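You operate a simulated robot arm through the tools that you are given. There is no shell and no other tool. Be economical: measure what you need, move in short steps, check, and stop when the job is done.

You are at the controls of a simulated robot arm. One attempt, no reset.

TASK
Soak the purple nozzle clean, rinse it and stand it on a peg of the blue peg rack.
Fine: rinse in the white tub; shut the tub lid. Where these are worked on the way, their far stop is far enough and under half their travel is too little: tub lid.

It is judged by the outcome, as a careful person would: the job done as asked, and still so three seconds after it is handed in. It fails if anything else is knocked over, pushed out of place, dropped, spilled or broken. A push-on lid holds only when it is set on centred and level and pressed home; a screw cap is set on level and turned clockwise until tight.

THE ROBOT
A 7-joint arm with a two-finger gripper on a trunk, on a base that drives. Base frame: it is fixed to the floor where the robot stands at the start and does not move with it; the origin is under the middle of the robot, x ahead of it, y to its left, z up. Lengths are in m, angles in degrees, forces in N, time in s.
With the tool pointing down near the work surface it reaches from about 0.3 to 0.74 m from the robot's upright axis, wherever it stands. Its first joint turns from -166.0 to 166.0 degrees. Places, roughly: blue peg rack [0.7, -0.6, 0.9]; first peg [0.6, -0.5, 0.9]; fourth peg [0.6, -0.8, 0.9]; green tub [0.6, 0, 0.8]; second peg [0.6, -0.6, 0.9]; third peg [0.6, -0.7, 0.9]; tub lid [0.6, 0, 0.9]; white tub [0.6, -0.2, 0.8]. Payload 2.94 kg.
The TCP is the grasp point between the finger pads, 0.03 m short of the fingertips. In the tool frame z runs along the fingers and y along their closing line. Largest opening 0.138 m; the body of the gripper starts 0.109 m behind the TCP.
Orientation is told as [roll, pitch, yaw] about the base's x, y, z axes, in that order, counted from this pose: with the fingers straight down and closing along the base's y, the tool's x points along the base's -x, its y along +y and its z along -z.

THE INTERFACE
- The arm moves only by the tool step_arm. Its argument "moves" is a list of rows, each a list of 7 numbers: the shift along the base's x, y, z in m, then the turn, a rotation vector about the base's x, y, z in degrees, then the finger opening in m, from 0 to 0.138. In form: [[x, y, z, ax, ay, az, fingers], ...]. A call has 1 to 10 rows; each row shifts and turns the commanded pose from where the row before left it. Rows are played at 5 a second. More than 0.05 m and 8.6 degrees between two rows, or a gripper value outside its range, and nothing of the call is played. Where a pose cannot be reached the arm comes as near as it can. A force on the tool above 40 N (or 10 N above the force at the start of the call, whichever is more), or a blocked arm, ends the call early, and 0.2 s more pass. The fingers move at their own pace and stop on an object; they squeeze with about 21 N. The grip force told is the motor's: it shows also when the fingers shut on nothing. Time passes only in rows, and 0.2 s behind the last, so rows that do not move let the fingers close. The reply holds the time, the measured pose of the TCP, the force on the tool along the base axes, the opening and the grip force, in the units named above and with some noise, with the torque about the TCP (base axes, N m) and any sound that the robot's microphone picked up.
- Cameras (640 x 400 px; columns grow to the right, rows downward): "scene" is now at [-0.0094, 0.0898, 1.5434]; the picture's right is [-0.52, -0.85, 0.00], its down [-0.61, 0.37, -0.70] and it looks along [0.60, -0.36, -0.71] (base axes); focal length 260 px, centre (320, 200). "wrist" rides on the gripper at [0.071, 0.019, -0.146] in the tool frame; the picture's right is [-0.26, 0.97, 0.00], its down [-0.85, -0.23, -0.48] and it looks along [-0.46, -0.12, 0.88] (tool axes); focal length 280 px, centre (320, 200). There is no depth. A picture from a camera that has moved, and an enlarged one, comes with that camera's place and axes in the base frame and with its lens.
- capture(camera): a new picture of that camera. It takes no simulated time.
- lift_body(by): slides the trunk up (or, below 0, down) by that many m; the arm and the scene camera ride with it, the base frame stays. It gives what a move gives, with no picture.
- drive_base(legs): drives the robot by 1 to 6 legs, each [ahead, left, turn to the left] in m, m and degrees, along the robot's own axes; the way and the turn of a leg run together, so that a leg with both is an arc; at most 1.5 m and 180 degrees a leg. The arm and the cameras ride along, it lands a little off, and it stops where it bumps. It gives what a move gives.
- turn_head(pan, tilt): turns the head with the scene camera to pan (to the left, within 86 degrees either way) and tilt (down, from -29 to 69), counted from straight ahead of the robot. It gives what a move gives.
- inspect(camera, box): a new picture of the part [left, top, right, bottom] of that camera's present view, enlarged. It takes no simulated time.
- hand_in(): hands the job in; it is judged then, once.

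Work in short steps. Places have to be worked out from the pictures, the camera data and where the tool is seen: move nearer, look again, correct. Check each grasp and each placing, and mend what went wrong. You have 120 turns and 90 pictures in all, those below and enlarged ones among them. Open the gripper and draw the arm clear of the work before you hand the job in, unless the task says otherwise; then end with one line.

The tools are called after "Emit:" as a command line: name --pt "numbers of a row" for each row, then --argument value for the rest, lists and objects as JSON in quotes. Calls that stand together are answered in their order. step_arm: Moves the arm, as the interface text tells. Its arguments: {"type":"object","properties":{"moves":{"type":"array","items":{"type":"array","items":{"type":"number"}}}},"required":["moves"]} The other tools are called the same way: lift_body (by) slides the trunk up or down; drive_base (legs) drives the base; turn_head (pan, tilt) turns the head that bears the scene camera; capture (camera) takes a picture; inspect (camera, box) takes an enlarged picture of a part of a camera's view; hand_in () hands the job in.

At the start:

```text
time_s: 0.0
position: [0.4113, -0.1356, 1.276]
tool_rot: [0.0, 0.0, 0.0]
contact_force: [0.0, 0.4, -0.2]
ft_torque: [0.02, 0.02, 0.0]
width: 0.1377
finger_force: 0.0
trunk travel left (down, up): [-0.4, 0.054]
robot x, y, heading: [-0.0008, -0.0021, -0.2]
head pan, tilt: [-31.4, 45.6]
```

scene: 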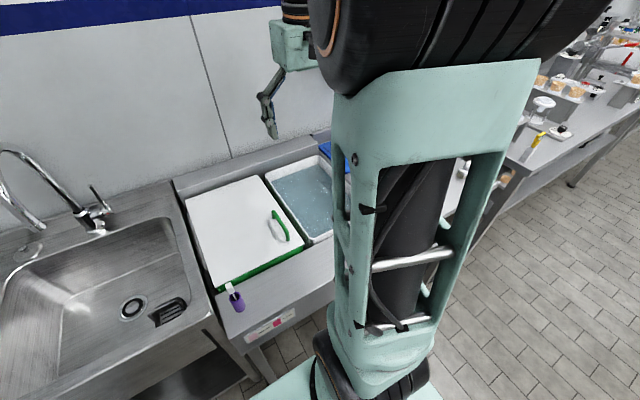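
wrist: 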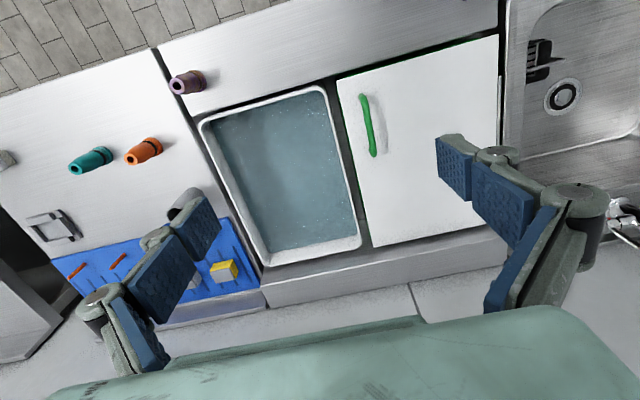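

I start with a closer look at the objects: the purple nozzle, the lid, and the rack.

Emit:
inspect --camera "wrist" --box '[0, 40, 260, 330]'

Emit:
inspect --camera "scene" --box '[160, 140, 340, 350]'

Emit:
inspect --camera "wrist" --box '[180, 20, 520, 280]'

```text
1.38 times, centred on (130, 185) of wrist
camera zoom: at [0.3388, -0.1156, 1.4235], right [0.26, 0.97, 0.0], down [0.85, -0.23, 0.48], along [0.46, -0.12, -0.88], focal length 387 px, centre (582, 221)
```

zoom: 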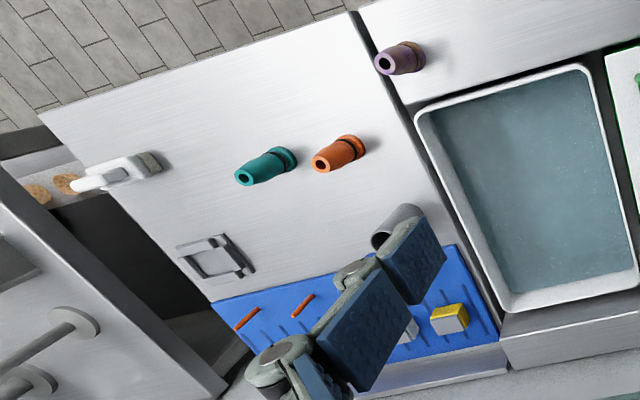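

```text
1.90 times, centred on (250, 245) of scene
camera zoom: at [-0.0094, 0.0898, 1.5434], right [-0.52, -0.85, 0.0], down [-0.61, 0.37, -0.7], along [0.6, -0.36, -0.71], focal length 495 px, centre (453, 114)
```

zoom: 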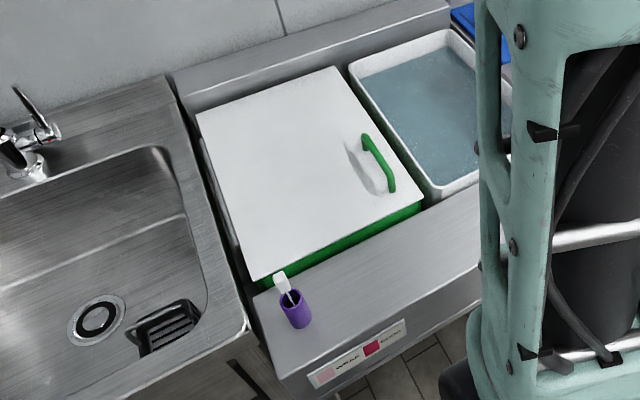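

```text
1.54 times, centred on (350, 150) of wrist
camera zoom: at [0.3388, -0.1156, 1.4235], right [0.26, 0.97, 0.0], down [0.85, -0.23, 0.48], along [0.46, -0.12, -0.88], focal length 431 px, centre (274, 277)
```

zoom: 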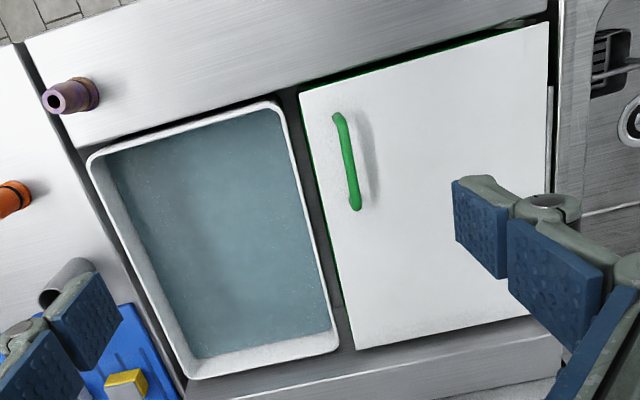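

The counter's front has a label with swatches, and there's a purple tube with a strip. I'll zoom in on both.

Emit:
inspect --camera "scene" --box '[220, 270, 310, 350]'

Emit:
inspect --camera "scene" --box '[240, 310, 300, 345]'

Emit:
inspect --camera "wrist" --box '[155, 55, 235, 110]'

```text
5.00 times, centred on (265, 310) of scene
camera zoom: at [-0.0094, 0.0898, 1.5434], right [-0.52, -0.85, 0.0], down [-0.61, 0.37, -0.7], along [0.6, -0.36, -0.71], focal length 1299 px, centre (595, -350)
```

zoom: 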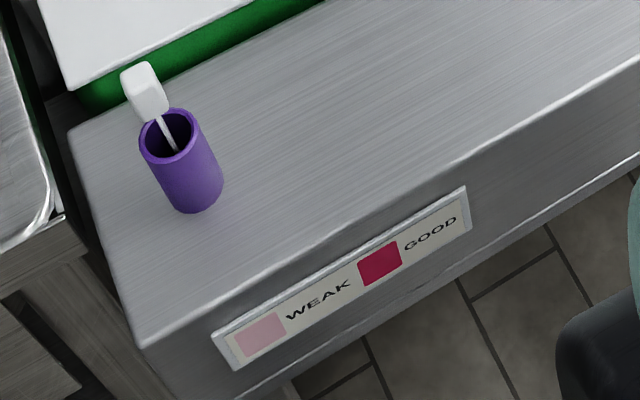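

```text
10.67 times, centred on (270, 328) of scene
camera zoom: at [-0.0094, 0.0898, 1.5434], right [-0.52, -0.85, 0.0], down [-0.61, 0.37, -0.7], along [0.6, -0.36, -0.71], focal length 2771 px, centre (853, -1160)
```

zoom: 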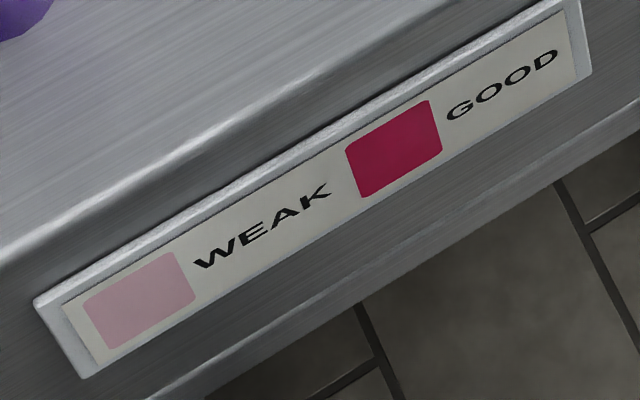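

```text
7.27 times, centred on (195, 82) of wrist
camera zoom: at [0.3388, -0.1156, 1.4235], right [0.26, 0.97, 0.0], down [0.85, -0.23, 0.48], along [0.46, -0.12, -0.88], focal length 2039 px, centre (1229, 1054)
```

zoom: 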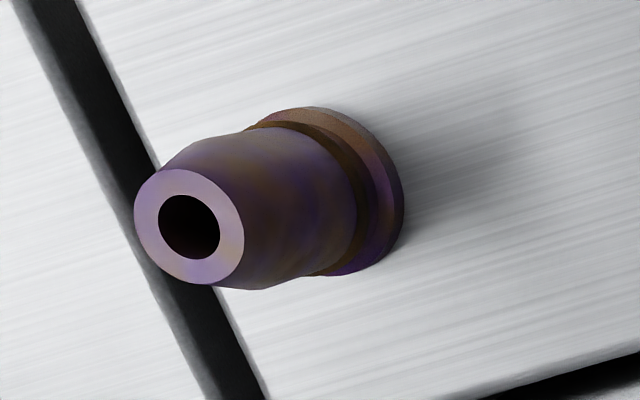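

The strip tells whether the soak bath is weak or good. I'll look around for more equipment before acting.

Emit:
turn_head --pan -70 --tilt 35

Emit:
capture --camera "scene"

Emit:
turn_head --pan 20 --tilt 40

Emit:
capture --camera "scene"

```text
time_s: 1.1
position: [0.4102, -0.1339, 1.2756]
tool_rot: [0.0, -0.1, 0.0]
contact_force: [-0.2, 0.3, 0.7]
ft_torque: [0.02, 0.04, 0.01]
width: 0.1379
finger_force: 0.0
trunk travel left (down, up): [-0.4, 0.054]
robot x, y, heading: [-0.0015, 0.0031, 0.2]
head pan, tilt: [-70.0, 35.0]
```

```text
81 pictures are left
camera scene: at [-0.0481, 0.0492, 1.5591], right [-0.94, -0.34, 0.0], down [-0.2, 0.54, -0.82], along [0.28, -0.77, -0.57], focal length 260 px, centre (320, 200)
```

scene: 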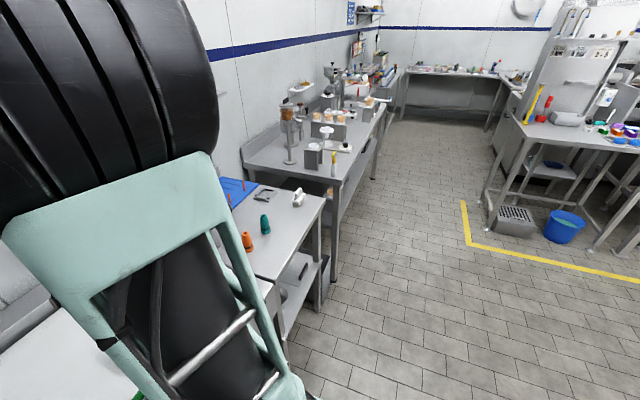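

```text
time_s: 2.7
position: [0.4114, -0.1352, 1.2767]
tool_rot: [0.1, 0.0, 0.1]
contact_force: [-0.7, 0.3, 0.4]
ft_torque: [0.02, 0.02, 0.02]
width: 0.1381
finger_force: 0.2
trunk travel left (down, up): [-0.4, 0.054]
robot x, y, heading: [-0.0007, 0.0004, 0.0]
head pan, tilt: [20.0, 40.0]
```

```text
80 pictures are left
camera scene: at [0.0016, 0.1609, 1.5516], right [0.34, -0.94, 0.0], down [-0.6, -0.22, -0.77], along [0.72, 0.26, -0.64], focal length 260 px, centre (320, 200)
```

scene: 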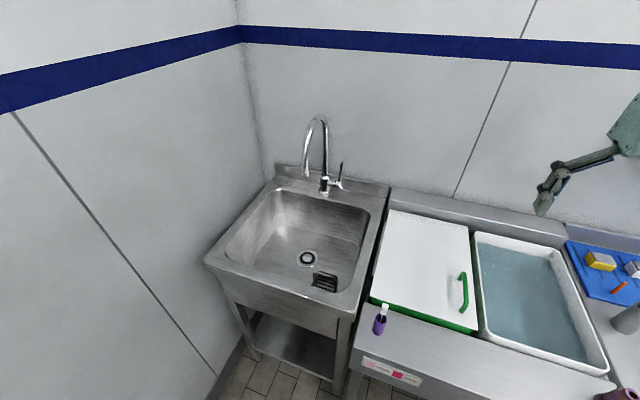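

No concentrate bottle is visible nearby. I'll move the wrist camera nearer to the lid to understand its hinge and handle.

Emit:
step_arm --pt "-0.02 0.03 -0.04 0 0 0 0.1" --pt "-0.02 0.03 -0.04 0 0 0 0.1" --pt "0 0.03 -0.04 0 0 0 0.1"

Emit:
capture --camera "wrist"

```text
refused: row 1 steps farther than a row can; nothing moved
```

```text
79 pictures are left
camera wrist: at [0.3388, -0.1156, 1.4235], right [0.26, 0.97, 0.0], down [0.85, -0.23, 0.48], along [0.46, -0.12, -0.88], focal length 280 px, centre (320, 200)
```

wrist: 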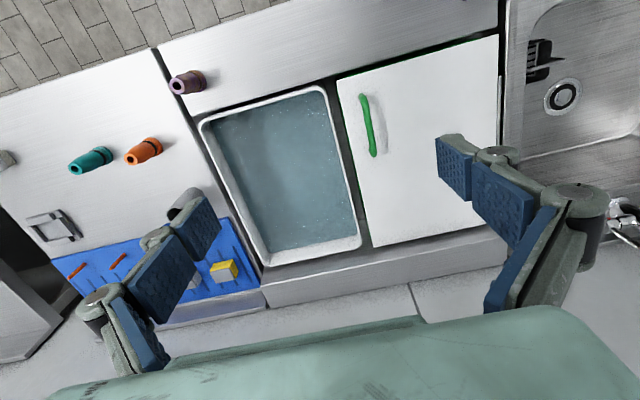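

The row exceeded the 0.05 m norm, so I repeat the move in smaller rows.

Emit:
step_arm --pt "0 0.03 -0.035 0 0 0 0.1" --pt "0 0.03 -0.035 0 0 0 0.1" --pt "0 0.02 -0.04 0 0 0 0.1" --pt "0 0 -0.04 0 0 0 0.08"

Emit:
capture --camera "wrist"

```text
time_s: 3.7
position: [0.4121, -0.0546, 1.1246]
tool_rot: [0.1, 0.0, 0.0]
contact_force: [0.6, -0.1, 0.1]
ft_torque: [0.02, 0.05, 0.02]
width: 0.0801
finger_force: 0.1
trunk travel left (down, up): [-0.4, 0.054]
robot x, y, heading: [-0.0046, -0.0004, 0.1]
head pan, tilt: [20.0, 40.0]
```

```text
78 pictures are left
camera wrist: at [0.3396, -0.0357, 1.2724], right [0.26, 0.97, 0.0], down [0.85, -0.23, 0.48], along [0.46, -0.12, -0.88], focal length 280 px, centre (320, 200)
```

wrist: 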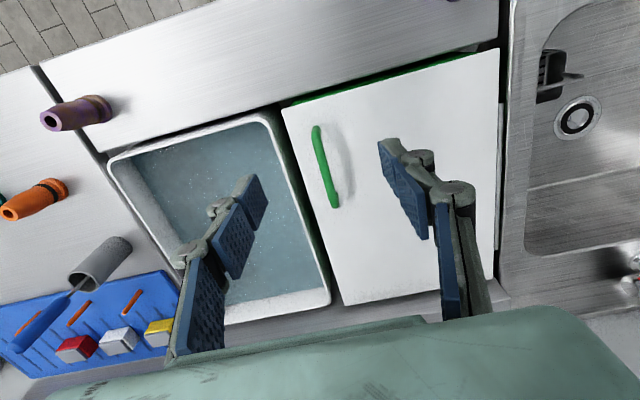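

The handle triangulates to x 0.43–0.546, y≈-0.063, z≈0.90. I zoom in to see its height above the lid and the hinge side.

Emit:
inspect --camera "wrist" --box '[270, 30, 530, 320]'

Emit:
inspect --camera "scene" --box '[360, 190, 500, 350]'

Emit:
inspect --camera "wrist" --box '[0, 180, 200, 380]'

```text
1.38 times, centred on (400, 175) of wrist
camera zoom: at [0.3396, -0.0357, 1.2724], right [0.26, 0.97, 0.0], down [0.85, -0.23, 0.48], along [0.46, -0.12, -0.88], focal length 387 px, centre (210, 234)
```

zoom: 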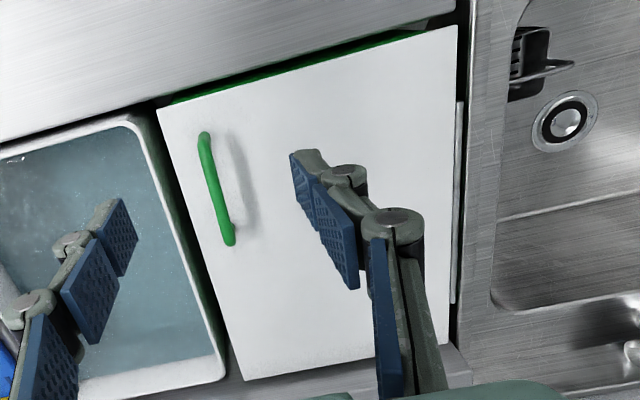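

```text
2.50 times, centred on (430, 270) of scene
camera zoom: at [0.002, 0.1609, 1.5516], right [0.34, -0.94, 0.0], down [-0.6, -0.22, -0.77], along [0.72, 0.26, -0.64], focal length 649 px, centre (45, 25)
```

zoom: 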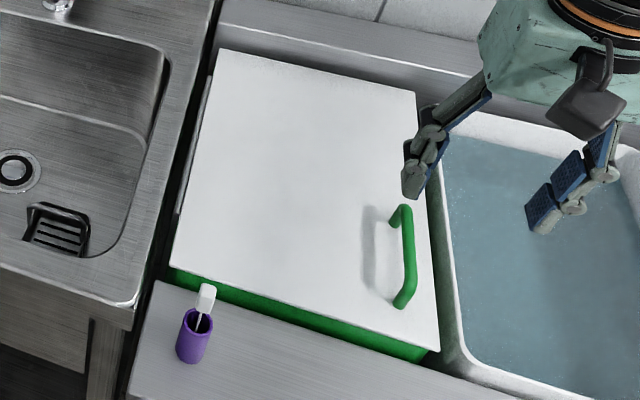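

```text
2.00 times, centred on (100, 280) of wrist
camera zoom: at [0.3396, -0.0357, 1.2724], right [0.26, 0.97, 0.0], down [0.85, -0.23, 0.48], along [0.46, -0.12, -0.88], focal length 561 px, centre (760, 40)
```

zoom: 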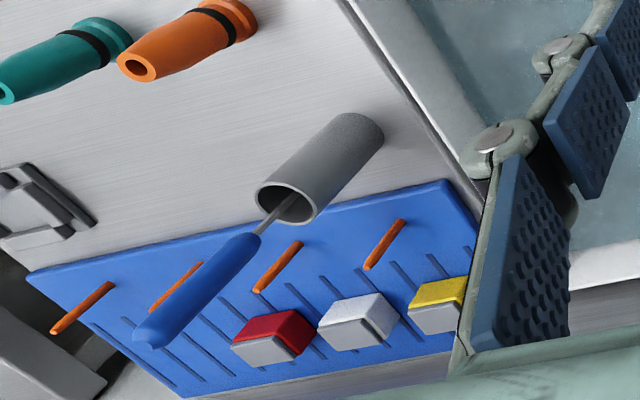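

The hinge is on the left (y≈0.2). I position over the handle and descend with the fingers open.

Emit:
step_arm --pt "0.038 -0.004 -0.03 0 0 0 0.06" --pt "0.038 -0.005 -0.03 0 0 0 0.06" --pt "0 0 -0.045 0 0 0 0.06" --pt "0 0 -0.045 0 0 0 0.06" --pt "0 0 -0.03 0 0 0 0.06"

Emit:
capture --camera "wrist"

Emit:
inspect --camera "scene" --box '[360, 190, 560, 350]'

```text
time_s: 4.9
position: [0.4875, -0.0642, 0.9461]
tool_rot: [0.0, 0.0, 0.0]
contact_force: [-0.5, -0.8, 0.4]
ft_torque: [0.02, 0.0, -0.03]
width: 0.0602
finger_force: 0.1
trunk travel left (down, up): [-0.4, 0.054]
robot x, y, heading: [-0.002, -0.0019, 0.0]
head pan, tilt: [20.0, 40.0]
```

```text
74 pictures are left
camera wrist: at [0.4155, -0.0445, 1.0931], right [0.26, 0.97, 0.0], down [0.85, -0.23, 0.48], along [0.46, -0.12, -0.88], focal length 280 px, centre (320, 200)
```

wrist: 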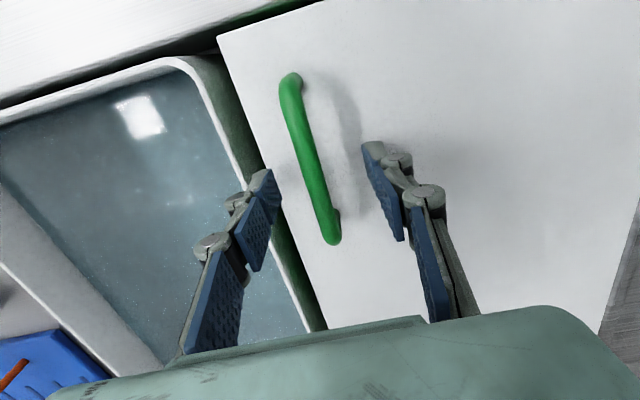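

```text
2.50 times, centred on (460, 270) of scene
camera zoom: at [0.0019, 0.1609, 1.5516], right [0.34, -0.94, 0.0], down [-0.6, -0.22, -0.77], along [0.72, 0.26, -0.64], focal length 649 px, centre (-30, 25)
```

zoom: 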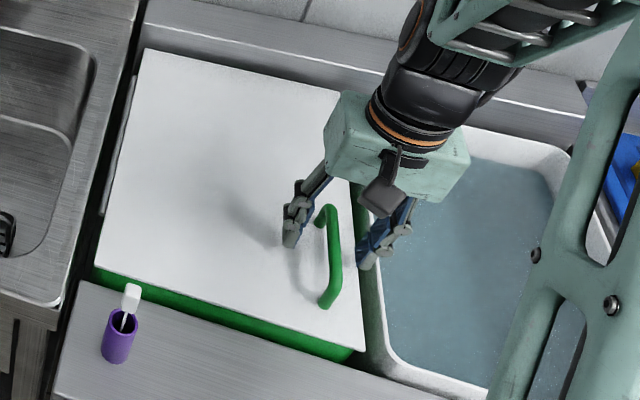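

The handle sits between the fingers. I descend and close.

Emit:
step_arm --pt "0 -0.002 -0.02 0 0 0 0.06" --pt "0 0 -0.018 0 0 0 0.06" --pt "0 0 0 0 0 0 0.0" --pt "0 0 0 0 0 0 0.0" --pt "0 0 0 0 0 0 0.0"

Emit:
capture --camera "wrist"

```text
time_s: 5.4
position: [0.4887, -0.0649, 0.9323]
tool_rot: [0.0, -0.7, 0.0]
contact_force: [-3.8, 3.6, 37.2]
ft_torque: [-0.09, 0.56, -0.03]
width: 0.0379
finger_force: 12.0
trunk travel left (down, up): [-0.4, 0.054]
robot x, y, heading: [-0.0039, -0.0009, 0.1]
head pan, tilt: [20.0, 40.0]
stopped in row 2: the force on the tool passed its limit at 53 N (the readings are from after the stop); the commanded pose is now the measured one
```

```text
72 pictures are left
camera wrist: at [0.4154, -0.0457, 1.0788], right [0.26, 0.96, 0.0], down [0.84, -0.23, 0.49], along [0.47, -0.12, -0.87], focal length 280 px, centre (320, 200)
```

wrist: 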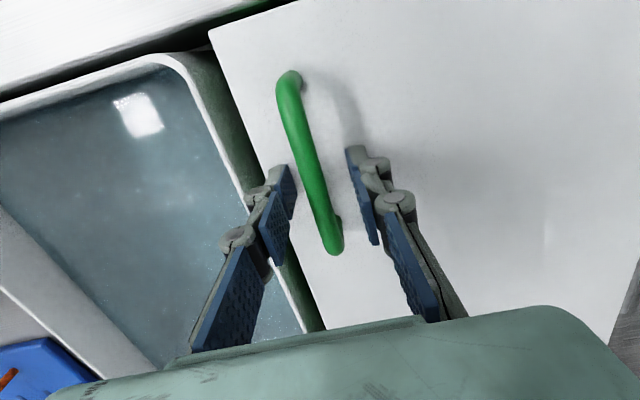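

The tips touched the lid surface (z≈0.90). I back up a few mm and close on the handle.

Emit:
step_arm --pt "0 0 0.006 0 0 0 0.04" --pt "0 0 0 0 0 0 0.0" --pt "0 0 0 0 0 0 0.0" --pt "0 0 0 0 0 0 0.0"

Emit:
capture --camera "wrist"

```text
time_s: 6.4
position: [0.4879, -0.0655, 0.9329]
tool_rot: [0.0, -0.1, 0.1]
contact_force: [-3.6, 2.9, -3.4]
ft_torque: [-0.18, 0.58, -0.09]
width: 0.0084
finger_force: 35.7
trunk travel left (down, up): [-0.4, 0.054]
robot x, y, heading: [0.0009, -0.0032, -0.0]
head pan, tilt: [20.0, 40.0]
```

```text
71 pictures are left
camera wrist: at [0.4153, -0.046, 1.0797], right [0.26, 0.97, 0.0], down [0.85, -0.23, 0.48], along [0.46, -0.12, -0.88], focal length 280 px, centre (320, 200)
```

wrist: 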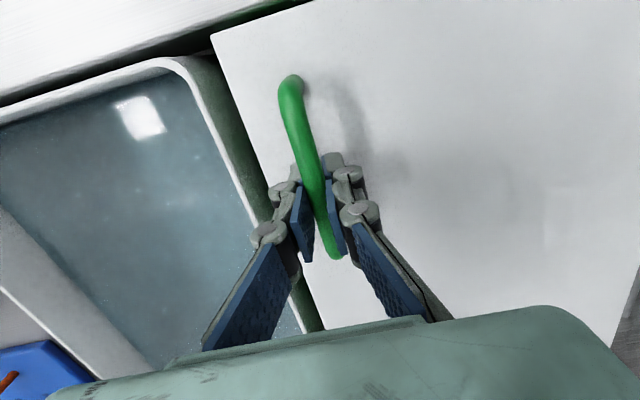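

The handle is gripped (8 mm rod). I lift along a trial arc about the left hinge, turning the tool with it.

Emit:
step_arm --pt "0 0.0045 0.0217 -5 0 0 0" --pt "0 0.0062 0.0212 -5 0 0 0"

Emit:
capture --camera "scene"

```text
time_s: 7.0
position: [0.489, -0.0549, 0.9777]
tool_rot: [-9.9, -0.1, 0.0]
contact_force: [-9.6, 2.7, -3.1]
ft_torque: [-0.11, 0.03, 0.33]
width: 0.0087
finger_force: 35.8
trunk travel left (down, up): [-0.4, 0.054]
robot x, y, heading: [-0.0003, -0.003, -0.1]
head pan, tilt: [20.0, 40.0]
```

```text
70 pictures are left
camera scene: at [0.0004, 0.1613, 1.5515], right [0.34, -0.94, 0.0], down [-0.6, -0.22, -0.77], along [0.72, 0.26, -0.64], focal length 260 px, centre (320, 200)
```

scene: 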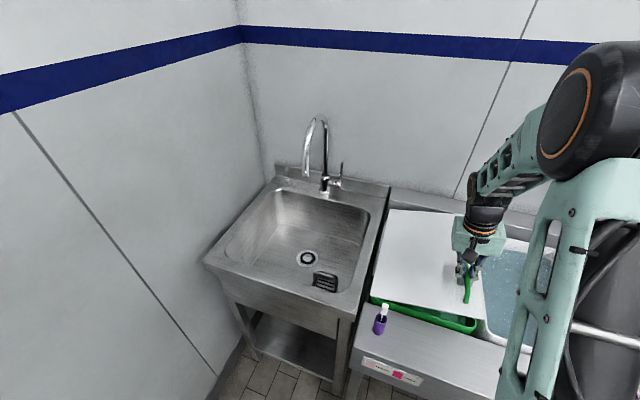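

The lid swings up with low force. Continue the arc to 40°.

Emit:
step_arm --pt "0 0.0082 0.0205 -5 0 0 0" --pt "0 0.0099 0.0199 -5 0 0 0" --pt "0 0.0116 0.0189 -5 0 0 0" --pt "0 0.0132 0.0177 -5 0 0 0" --pt "0 0.0146 0.0166 -5 0 0 0" --pt "0 0.0161 0.0151 -5 0 0 0"

Emit:
capture --camera "scene"

```text
time_s: 8.4
position: [0.4882, 0.0212, 1.0858]
tool_rot: [-40.0, -0.2, 0.1]
contact_force: [-15.0, 4.7, -9.4]
ft_torque: [-0.15, -0.29, 0.12]
width: 0.0088
finger_force: 35.6
trunk travel left (down, up): [-0.4, 0.054]
robot x, y, heading: [0.0025, -0.0, -0.2]
head pan, tilt: [20.0, 40.0]
```

```text
69 pictures are left
camera scene: at [-0.0001, 0.162, 1.5514], right [0.34, -0.94, 0.0], down [-0.6, -0.22, -0.77], along [0.72, 0.26, -0.64], focal length 260 px, centre (320, 200)
```

scene: 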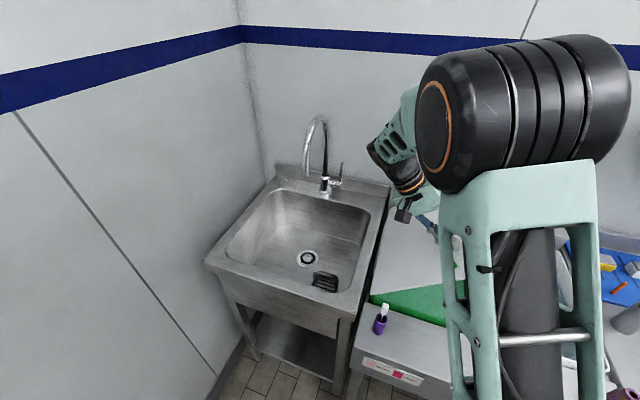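

It's tracking well; continue to 60°.

Emit:
step_arm --pt "0 0.0174 0.0138 -5 0 0 0" --pt "0 0.0184 0.0122 -5 0 0 0" --pt "0 0.0195 0.0105 -5 0 0 0" --pt "0 0.0202 0.0088 -5 0 0 0"

```text
time_s: 9.4
position: [0.4878, 0.0992, 1.127]
tool_rot: [-59.7, 0.1, 0.1]
contact_force: [-15.2, 8.5, -36.4]
ft_torque: [-0.45, -0.78, 0.61]
width: 0.0091
finger_force: 36.3
trunk travel left (down, up): [-0.4, 0.054]
robot x, y, heading: [-0.0003, 0.0017, -0.1]
head pan, tilt: [20.0, 40.0]
```

The downward pull grows, so the true radius is a bit smaller (hinge y≈0.172). I correct and go on to 75°.

Emit:
step_arm --pt "0 0.009 -0.003 -5 0 0 0" --pt "0 0.02 0.004 -5 0 0 0" --pt "0 0.021 0.002 -5 0 0 0"

Emit:
capture --camera "scene"

```text
time_s: 10.2
position: [0.487, 0.1441, 1.1365]
tool_rot: [-75.0, -0.4, 0.0]
contact_force: [-10.0, -0.5, 5.2]
ft_torque: [0.03, 0.59, -0.72]
width: 0.0092
finger_force: 36.7
trunk travel left (down, up): [-0.4, 0.054]
robot x, y, heading: [-0.0033, 0.0004, -0.1]
head pan, tilt: [20.0, 40.0]
```

```text
68 pictures are left
camera scene: at [-0.0003, 0.161, 1.552], right [0.34, -0.94, 0.0], down [-0.6, -0.22, -0.77], along [0.72, 0.26, -0.64], focal length 260 px, centre (320, 200)
```

scene: 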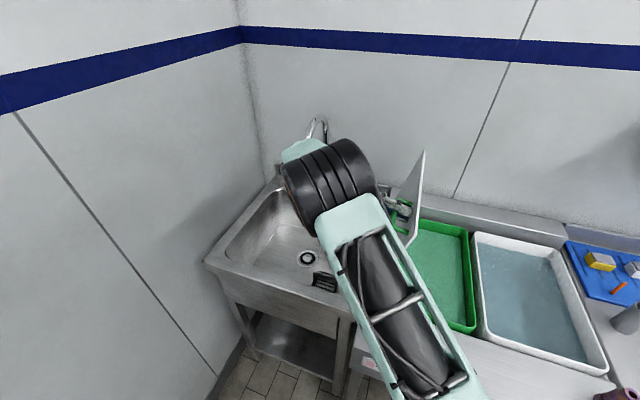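

The bath is revealed and the lid is at 75°. Continue past vertical, watching for the stop.

Emit:
step_arm --pt "0 0.021 -0.001 -5 0 0 0" --pt "0 0.021 -0.001 -5 0 0 0" --pt "0 0.021 -0.003 -5 0 0 0" --pt "0 0.0205 -0.0044 -5 0 0 0"

Emit:
capture --camera "scene"

```text
time_s: 11.1
position: [0.4862, 0.2197, 1.1331]
tool_rot: [-93.0, -0.4, 0.2]
contact_force: [-8.8, 3.2, 10.2]
ft_torque: [0.15, 0.59, 0.54]
width: 0.0098
finger_force: 35.9
trunk travel left (down, up): [-0.4, 0.054]
robot x, y, heading: [-0.0002, 0.002, -0.0]
head pan, tilt: [20.0, 40.0]
stopped in row 4: the force on the tool passed its limit at 71 N (the readings are from after the stop); the commanded pose is now the measured one
```

```text
67 pictures are left
camera scene: at [-0.0013, 0.161, 1.5511], right [0.34, -0.94, 0.0], down [-0.6, -0.22, -0.77], along [0.72, 0.26, -0.64], focal length 260 px, centre (320, 200)
```

scene: 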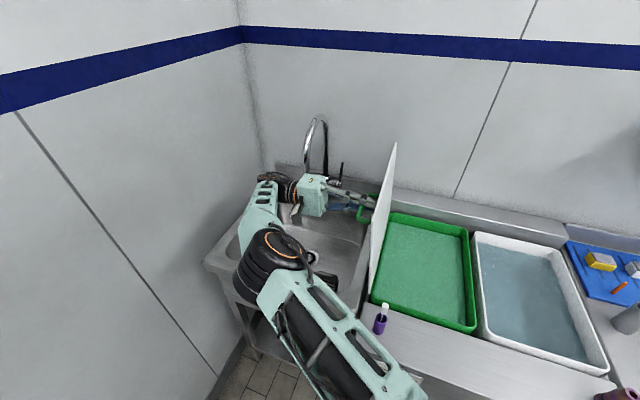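

The call stopped with a force spike near 93°. I inspect whether it's the lid's stop or the gripper touching something.

Emit:
inspect --camera "scene" --box '[230, 100, 430, 300]'

Emit:
capture --camera "wrist"

```text
2.00 times, centred on (330, 200) of scene
camera zoom: at [-0.0013, 0.161, 1.5511], right [0.34, -0.94, 0.0], down [-0.6, -0.22, -0.77], along [0.72, 0.26, -0.64], focal length 520 px, centre (300, 200)
```

zoom: 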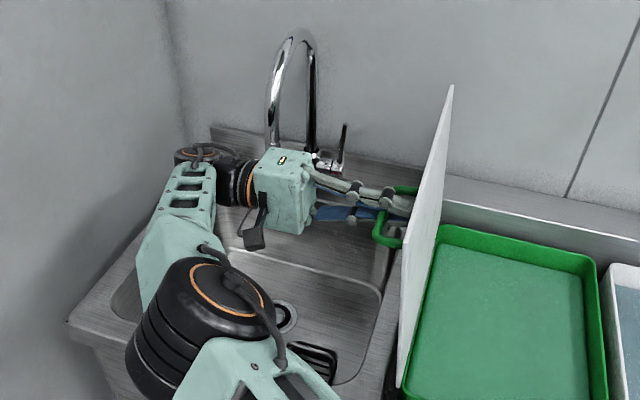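

```text
65 pictures are left
camera wrist: at [0.4151, 0.3641, 1.106], right [0.27, -0.05, -0.96], down [0.85, 0.49, 0.21], along [0.46, -0.87, 0.18], focal length 280 px, centre (320, 200)
```

wrist: 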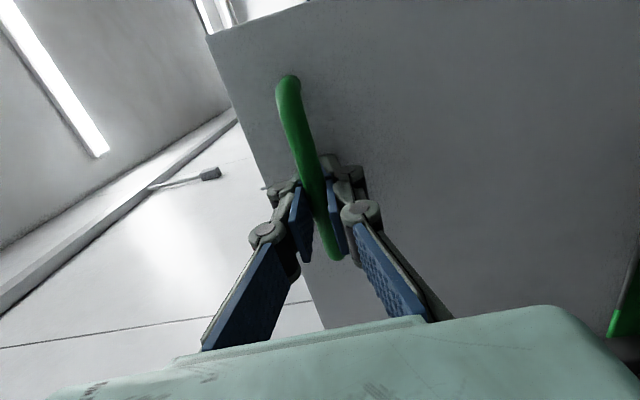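

Nothing but the lid is touched, so this looks like the lid's stop. I press it slightly further, then loosen the fingers and see if the lid stays.

Emit:
step_arm --pt "0 0.006 -0.001 -1 0 0 0" --pt "0 0.006 -0.001 -1 0 0 0"

Emit:
step_arm --pt "0 0 0 0 0 0 0.025" --pt "0 0 0 0 0 0 0.025" --pt "0 0 0 0 0 0 0.025"

Emit:
capture --camera "wrist"

```text
time_s: 11.7
position: [0.4879, 0.232, 1.1291]
tool_rot: [-95.1, -0.3, 0.3]
contact_force: [-14.8, 3.6, 4.2]
ft_torque: [0.0, 0.28, -0.49]
width: 0.0102
finger_force: 35.3
trunk travel left (down, up): [-0.4, 0.054]
robot x, y, heading: [-0.0015, -0.0005, 0.2]
head pan, tilt: [20.0, 40.0]
```

```text
time_s: 12.5
position: [0.4912, 0.2313, 1.1282]
tool_rot: [-95.1, -0.1, 0.4]
contact_force: [0.5, -0.2, 0.2]
ft_torque: [0.02, 0.02, -0.02]
width: 0.0251
finger_force: 0.0
trunk travel left (down, up): [-0.4, 0.054]
robot x, y, heading: [0.0011, 0.0025, 0.3]
head pan, tilt: [20.0, 40.0]
```

```text
64 pictures are left
camera wrist: at [0.4178, 0.3739, 1.0976], right [0.27, -0.08, -0.96], down [0.84, 0.5, 0.19], along [0.46, -0.86, 0.2], focal length 280 px, centre (320, 200)
```

wrist: 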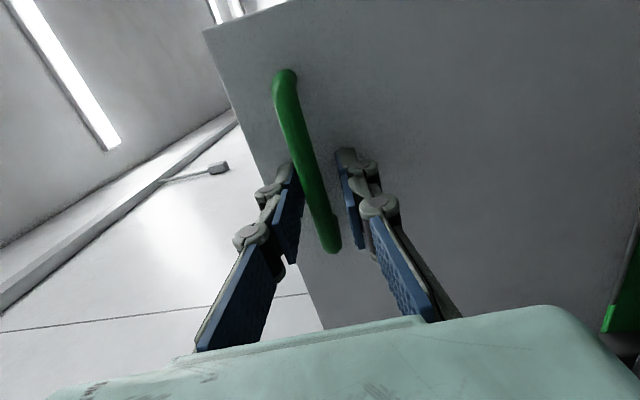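

The lid stays open at about 95°. I withdraw the fingers along the tool axis, then rise and rotate back down-pointing, clear of the lid.

Emit:
step_arm --pt "0 0.03 -0.003 0 0 0 0.05" --pt "0 0.03 -0.003 0 0 0 0.06" --pt "-0.02 0.03 0 0 0 0 0.06" --pt "-0.02 0 0.04 5 0 0 0.06" --pt "0 0 0.045 8 0 0 0.06" --pt "0 0 0.045 8 0 0 0.06" --pt "0 0 0.045 8 0 0 0.06"

Emit:
capture --camera "scene"

```text
time_s: 13.6
position: [0.4751, 0.2284, 1.1607]
tool_rot: [-87.5, 1.0, 0.1]
contact_force: [2.8, -6.3, -23.6]
ft_torque: [-0.45, -0.45, 0.01]
width: 0.074
finger_force: 10.9
out of reach, approached as far as the arm can: row 1, 2, 3
trunk travel left (down, up): [-0.4, 0.054]
robot x, y, heading: [-0.001, 0.0005, 0.2]
head pan, tilt: [20.0, 40.0]
stopped in row 5: the force on the tool passed its limit at 57 N (the readings are from after the stop); the commanded pose is now the measured one
```

```text
63 pictures are left
camera scene: at [0.005, 0.1613, 1.551], right [0.34, -0.94, 0.0], down [-0.61, -0.22, -0.76], along [0.72, 0.26, -0.64], focal length 260 px, centre (320, 200)
```

scene: 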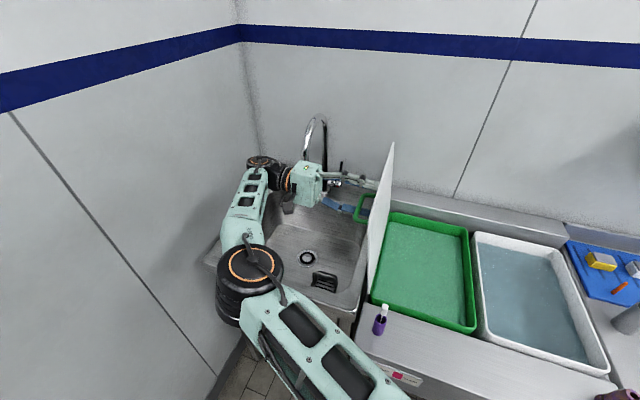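

The arm can't reach further +y, and the lower finger caught the handle. I return to the centred pose, then retreat by driving the base left.

Emit:
step_arm --pt "0.008 0.002 -0.016 -4 0 0 0.06" --pt "0.008 0 -0.017 -3.5 0 0 0.06" --pt "0 0 0 0 0 0 0.06"

Emit:
capture --camera "wrist"

```text
time_s: 14.4
position: [0.4877, 0.2323, 1.1359]
tool_rot: [-95.2, 0.7, 0.2]
contact_force: [-0.4, -0.1, -0.8]
ft_torque: [-0.02, -0.02, 0.02]
width: 0.0602
finger_force: 0.1
trunk travel left (down, up): [-0.4, 0.054]
robot x, y, heading: [-0.0025, -0.0011, 0.2]
head pan, tilt: [20.0, 40.0]
```

```text
62 pictures are left
camera wrist: at [0.4152, 0.3744, 1.1052], right [0.25, -0.09, -0.96], down [0.85, 0.5, 0.18], along [0.46, -0.86, 0.2], focal length 280 px, centre (320, 200)
```

wrist: 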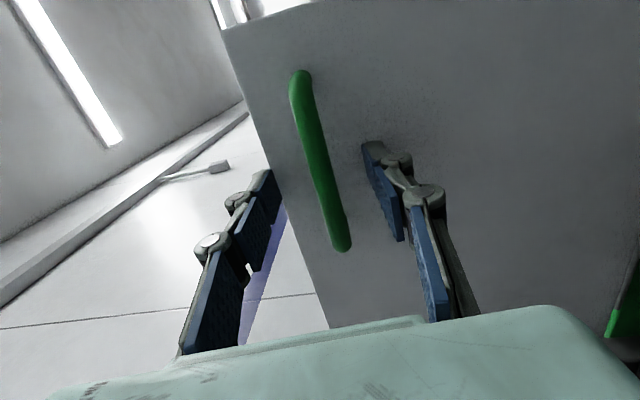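

Handle is centred between the open fingers. Driving 9 cm left to retreat.

Emit:
drive_base --legs '[[0, 0.09, 0]]'

Emit:
capture --camera "scene"

```text
time_s: 15.9
position: [0.4888, 0.3212, 1.1352]
tool_rot: [-95.2, 0.8, 0.0]
contact_force: [0.0, -1.0, 0.0]
ft_torque: [-0.02, 0.01, -0.02]
width: 0.06
finger_force: 0.1
trunk travel left (down, up): [-0.4, 0.054]
robot x, y, heading: [-0.0002, 0.0895, -0.2]
head pan, tilt: [20.0, 40.0]
```

```text
61 pictures are left
camera scene: at [0.0021, 0.2508, 1.5515], right [0.34, -0.94, 0.0], down [-0.6, -0.22, -0.77], along [0.72, 0.26, -0.64], focal length 260 px, centre (320, 200)
```

scene: 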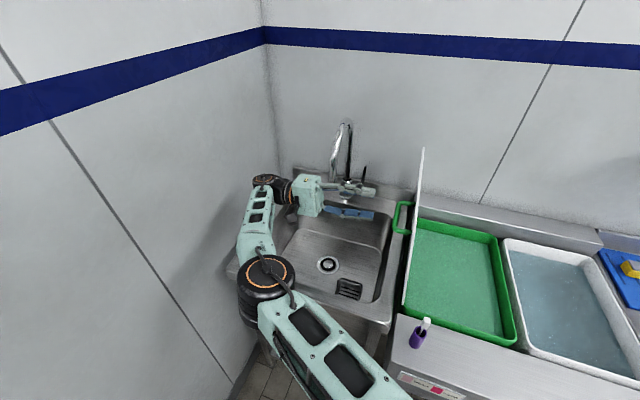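

Free of the handle, with the lid standing. Now I raise the arm and rotate back to fingers-down, staying left of the lid.

Emit:
step_arm --pt "-0.02 0.0 0.03 8 0 0 0.06" --pt "-0.02 0.0 0.03 8 0 0 0.06" --pt "-0.02 0 0.03 8 0 0 0.06" --pt "-0.02 0 0.03 8 0 0 0.06" --pt "-0.02 0 0.03 8 0 0 0.06" --pt "0 0 0.03 8 0 0 0.06" --pt "0 0 0.02 8 0 0 0.06" --pt "0 0 0.0 8 0 0 0.06" --pt "0 0 0 8 0 0 0.06" --pt "0 0 0 8 0 0 0.06"

Emit:
step_arm --pt "0 0 0 8 0 0 0.06" --pt "0 0 0 7.2 0 0 0.06"

Emit:
capture --camera "wrist"

```text
time_s: 18.1
position: [0.3879, 0.3192, 1.3259]
tool_rot: [-19.0, 0.0, 0.7]
contact_force: [-0.5, -0.3, 0.1]
ft_torque: [-0.02, -0.01, 0.0]
width: 0.06
finger_force: 0.1
out of reach, approached as far as the arm can: row 7
trunk travel left (down, up): [-0.4, 0.054]
robot x, y, heading: [-0.0014, 0.0907, -0.2]
head pan, tilt: [20.0, 40.0]
```

```text
time_s: 18.7
position: [0.3875, 0.3193, 1.3254]
tool_rot: [-3.8, -0.2, 0.7]
contact_force: [-0.4, -0.2, -0.3]
ft_torque: [0.02, 0.01, -0.04]
width: 0.0603
finger_force: 0.2
trunk travel left (down, up): [-0.4, 0.054]
robot x, y, heading: [-0.0006, 0.0904, -0.1]
head pan, tilt: [20.0, 40.0]
```

```text
60 pictures are left
camera wrist: at [0.3153, 0.3475, 1.4708], right [0.25, 0.97, -0.06], down [0.85, -0.19, 0.49], along [0.46, -0.18, -0.87], focal length 280 px, centre (320, 200)
```

wrist: 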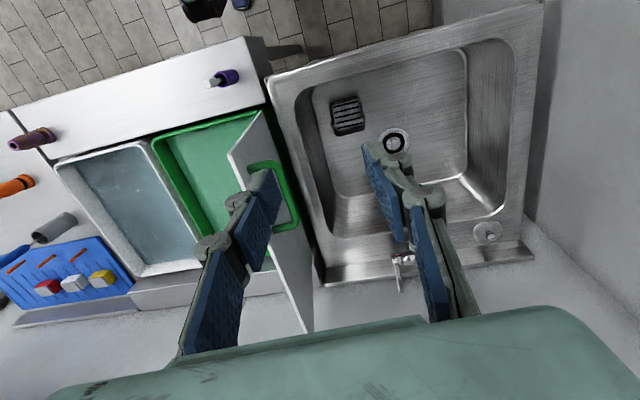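

The lid stands open and the bath is accessible. I drive right so that nozzle, both tubs, and first pegs are in reach, with the arm high above everything.

Emit:
step_arm --pt "0 -0.02 0 3.8 0 -0.7 0.1"

Emit:
drive_base --legs '[[0, -0.34, 0]]'

Emit:
turn_head --pan 0 --tilt 50

Emit:
capture --camera "wrist"

Emit:
capture --camera "scene"

```text
time_s: 19.1
position: [0.3885, 0.2988, 1.3252]
tool_rot: [-0.2, -0.2, -0.1]
contact_force: [0.0, 0.1, 0.6]
ft_torque: [-0.01, 0.0, 0.01]
width: 0.1001
finger_force: 0.1
trunk travel left (down, up): [-0.4, 0.054]
robot x, y, heading: [-0.0031, 0.0889, -0.3]
head pan, tilt: [20.0, 40.0]
```

```text
time_s: 22.6
position: [0.3887, -0.0416, 1.3249]
tool_rot: [-0.3, -0.2, -0.1]
contact_force: [-0.1, -0.4, 0.2]
ft_torque: [0.0, 0.01, -0.04]
width: 0.1001
finger_force: 0.0
trunk travel left (down, up): [-0.4, 0.054]
robot x, y, heading: [0.0017, -0.2552, 0.1]
head pan, tilt: [20.0, 40.0]
```

```text
time_s: 23.5
position: [0.3881, -0.0413, 1.3251]
tool_rot: [-0.2, -0.1, -0.2]
contact_force: [0.3, 0.5, -0.1]
ft_torque: [0.01, 0.02, 0.02]
width: 0.1004
finger_force: 0.0
trunk travel left (down, up): [-0.4, 0.054]
robot x, y, heading: [-0.0001, -0.2512, -0.2]
head pan, tilt: [0.0, 50.0]
```

```text
59 pictures are left
camera wrist: at [0.3153, -0.0211, 1.4723], right [0.26, 0.96, 0.0], down [0.85, -0.23, 0.48], along [0.46, -0.13, -0.88], focal length 280 px, centre (320, 200)
```

wrist: 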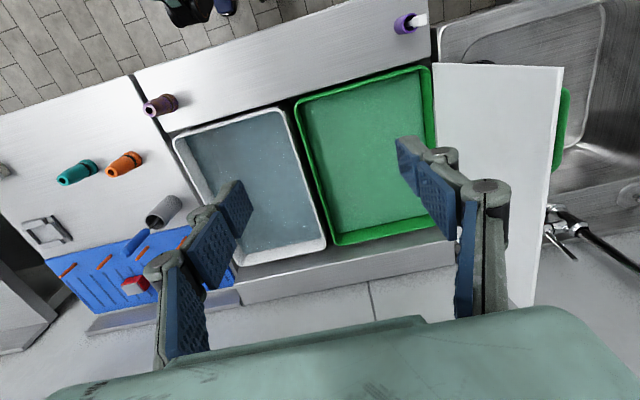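

```text
58 pictures are left
camera scene: at [-0.0013, -0.1191, 1.5374], right [0.0, -1.0, 0.0], down [-0.77, 0.0, -0.64], along [0.64, 0.0, -0.77], focal length 260 px, centre (320, 200)
```

scene: 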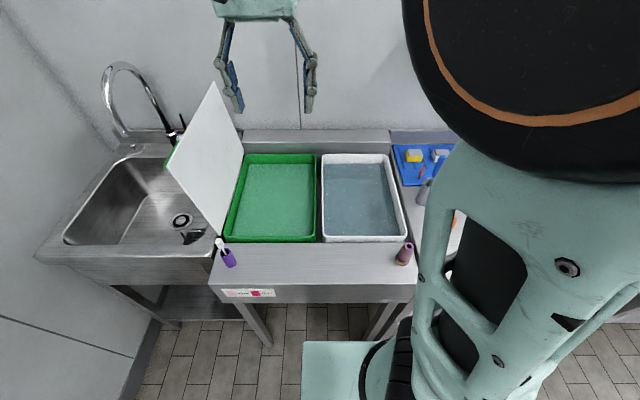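

Triangulation puts the nozzle top at about (0.332, -0.342, 0.955). I move over it and look again.

Emit:
step_arm --pt "-0.007 -0.043 0 0 0 0 0.1" --pt "-0.007 -0.043 -0.02 0 0 0 0.1" --pt "-0.007 -0.043 -0.02 0 0 0 0.1" --pt "-0.007 -0.043 -0.02 0 0 0 0.1" --pt "-0.007 -0.043 -0.02 0 0 0 0.1" --pt "-0.007 -0.043 -0.02 0 0 0 0.1" --pt "-0.007 -0.043 -0.02 0 0 0 0.1" --pt "-0.006 0 -0.04 0 0 0 0.1"

Emit:
capture --camera "wrist"

Emit:
inspect --camera "scene" --box '[200, 130, 460, 310]'

```text
time_s: 25.3
position: [0.3321, -0.342, 1.1624]
tool_rot: [-0.3, 0.5, -0.1]
contact_force: [-0.9, -0.5, -0.5]
ft_torque: [-0.01, 0.01, 0.0]
width: 0.1001
finger_force: 0.0
trunk travel left (down, up): [-0.4, 0.054]
robot x, y, heading: [-0.0036, -0.2508, -0.3]
head pan, tilt: [0.0, 50.0]
```

```text
57 pictures are left
camera wrist: at [0.2617, -0.3222, 1.3085], right [0.26, 0.96, -0.01], down [0.85, -0.23, 0.47], along [0.45, -0.13, -0.88], focal length 280 px, centre (320, 200)
```

wrist: 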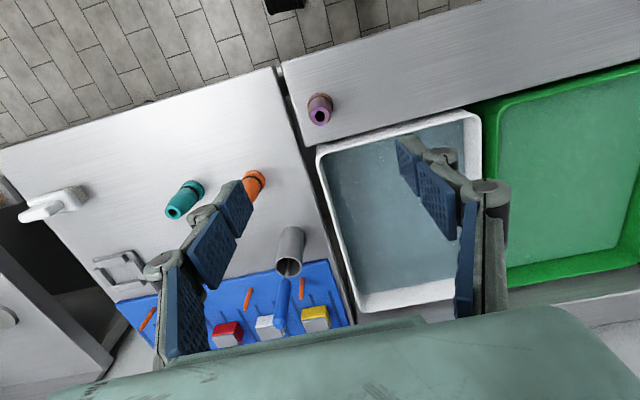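

```text
2.22 times, centred on (330, 220) of scene
camera zoom: at [0.007, -0.1433, 1.5612], right [-0.28, -0.96, 0.0], down [-0.53, 0.15, -0.83], along [0.8, -0.23, -0.55], focal length 577 px, centre (298, 156)
```

zoom: 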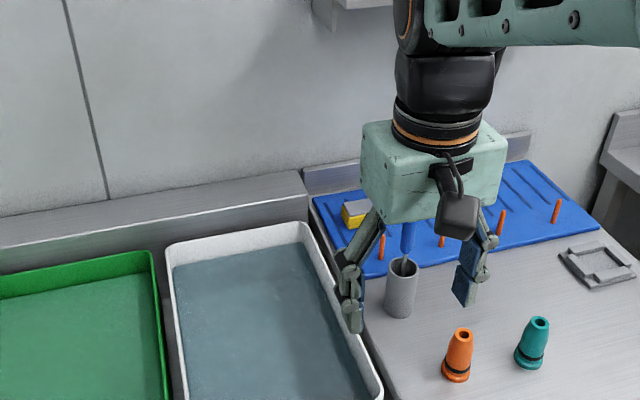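

The nozzle is confirmed near (0.329, -0.343). I descend over it with the fingers open 0.1.

Emit:
step_arm --pt "-0.003 -0.001 -0.045 0 -0.5 0 0.1" --pt "0 0 -0.045 0 0 0 0.1" --pt "0 0 -0.045 0 0 0 0.1" --pt "0 0 -0.045 0 0 0 0.1"

Emit:
capture --camera "wrist"

Emit:
turn_head --pan 0 --tilt 60

Emit:
capture --camera "scene"

```text
time_s: 26.3
position: [0.3307, -0.3433, 0.9856]
tool_rot: [-0.2, -0.8, 0.0]
contact_force: [-0.4, -0.4, 0.0]
ft_torque: [0.01, 0.0, 0.0]
width: 0.0999
finger_force: 0.0
trunk travel left (down, up): [-0.4, 0.054]
robot x, y, heading: [0.0029, -0.2558, -0.3]
head pan, tilt: [0.0, 50.0]
```

```text
55 pictures are left
camera wrist: at [0.2561, -0.3229, 1.1312], right [0.26, 0.96, 0.0], down [0.84, -0.23, 0.49], along [0.47, -0.13, -0.87], focal length 280 px, centre (320, 200)
```

wrist: 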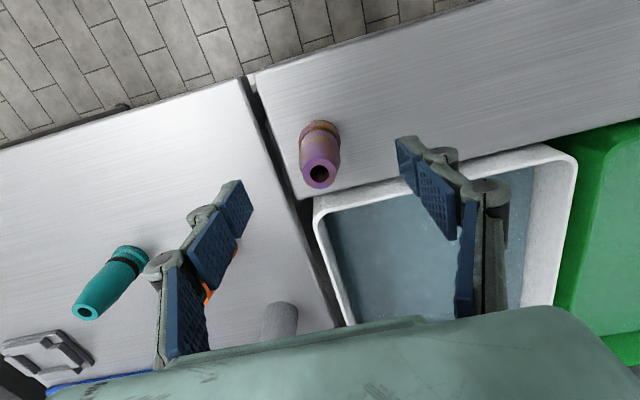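

```text
time_s: 27.0
position: [0.3292, -0.3423, 0.9867]
tool_rot: [-0.2, -0.7, 0.0]
contact_force: [-0.1, 0.4, 0.0]
ft_torque: [0.03, 0.01, -0.02]
width: 0.1
finger_force: 0.0
trunk travel left (down, up): [-0.4, 0.054]
robot x, y, heading: [-0.002, -0.2559, -0.1]
head pan, tilt: [0.0, 60.0]
```

```text
54 pictures are left
camera scene: at [-0.0117, -0.1191, 1.5249], right [0.0, -1.0, 0.0], down [-0.87, 0.0, -0.5], along [0.5, 0.0, -0.87], focal length 260 px, centre (320, 200)
```

scene: 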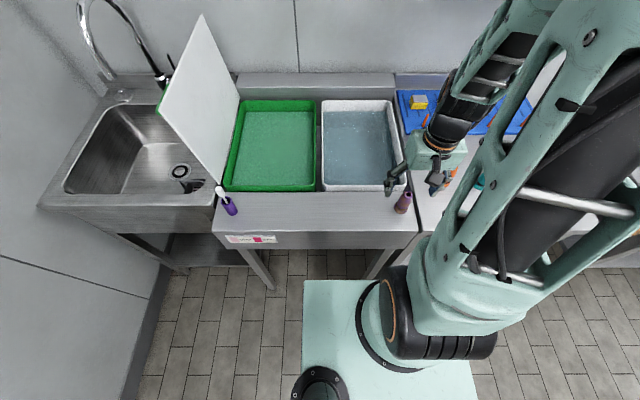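

Still aligned. I descend to grasp height and close.

Emit:
step_arm --pt "0 0 -0.04 0 0 0 0.1" --pt "0 0 -0.035 0 0 0 0.1" --pt "0 0 0 0 0 0 0.0" --pt "0 0 0 0 0 0 0.0" --pt "0 0 0 0 0 0 0.0" --pt "0 0 0 0 0 0 0.0"

Emit:
capture --camera "wrist"

```text
time_s: 28.4
position: [0.3304, -0.3414, 0.9113]
tool_rot: [-0.3, -0.7, 0.0]
contact_force: [0.6, 0.7, 0.0]
ft_torque: [0.02, -0.01, 0.01]
width: 0.0313
finger_force: 21.2
trunk travel left (down, up): [-0.4, 0.054]
robot x, y, heading: [0.0027, -0.2508, -0.3]
head pan, tilt: [0.0, 60.0]
```

```text
53 pictures are left
camera wrist: at [0.2565, -0.3224, 1.0568], right [0.26, 0.96, 0.0], down [0.84, -0.23, 0.49], along [0.47, -0.13, -0.87], focal length 280 px, centre (320, 200)
```

wrist: 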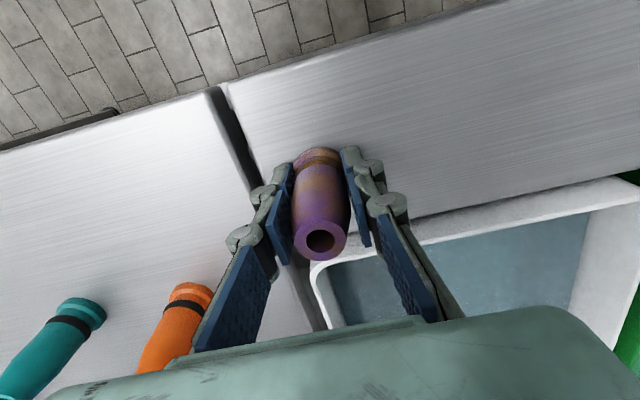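

Nozzle gripped (31 mm). I lift it and check the hold.

Emit:
step_arm --pt "0 0 0.04 0 0 0 0" --pt "0 0 0.045 0 0 0 0" --pt "0 0 0.045 0 0 0 0" --pt "0.02 0.035 0.03 0 0 0 0" --pt "0.03 0.04 0 0 0 0 0" --pt "0.03 0.04 0 0 0 0 0" --pt "0.03 0.04 0 0 0 0 0" --pt "0.03 0.04 0 0 0 0 0" --pt "0.03 0.04 0 0 0 0 0" --pt "0.03 0.04 0 0 0 0 0"

Emit:
capture --camera "wrist"

Emit:
capture --camera "scene"

```text
refused: row 4 steps farther than a row can; nothing moved
```

```text
52 pictures are left
camera wrist: at [0.2565, -0.3224, 1.0568], right [0.26, 0.96, 0.0], down [0.84, -0.23, 0.49], along [0.47, -0.13, -0.87], focal length 280 px, centre (320, 200)
```

wrist: 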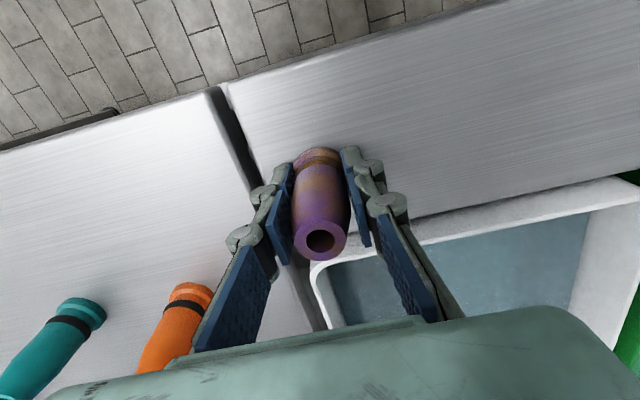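

```text
51 pictures are left
camera scene: at [-0.0117, -0.1191, 1.5248], right [0.0, -1.0, 0.0], down [-0.87, 0.0, -0.5], along [0.5, 0.0, -0.87], focal length 260 px, centre (320, 200)
```

scene: 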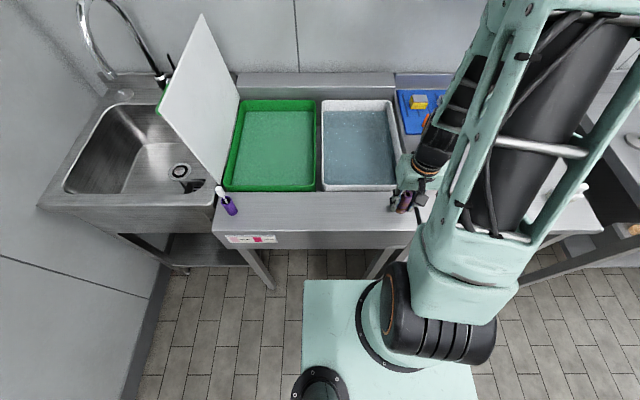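

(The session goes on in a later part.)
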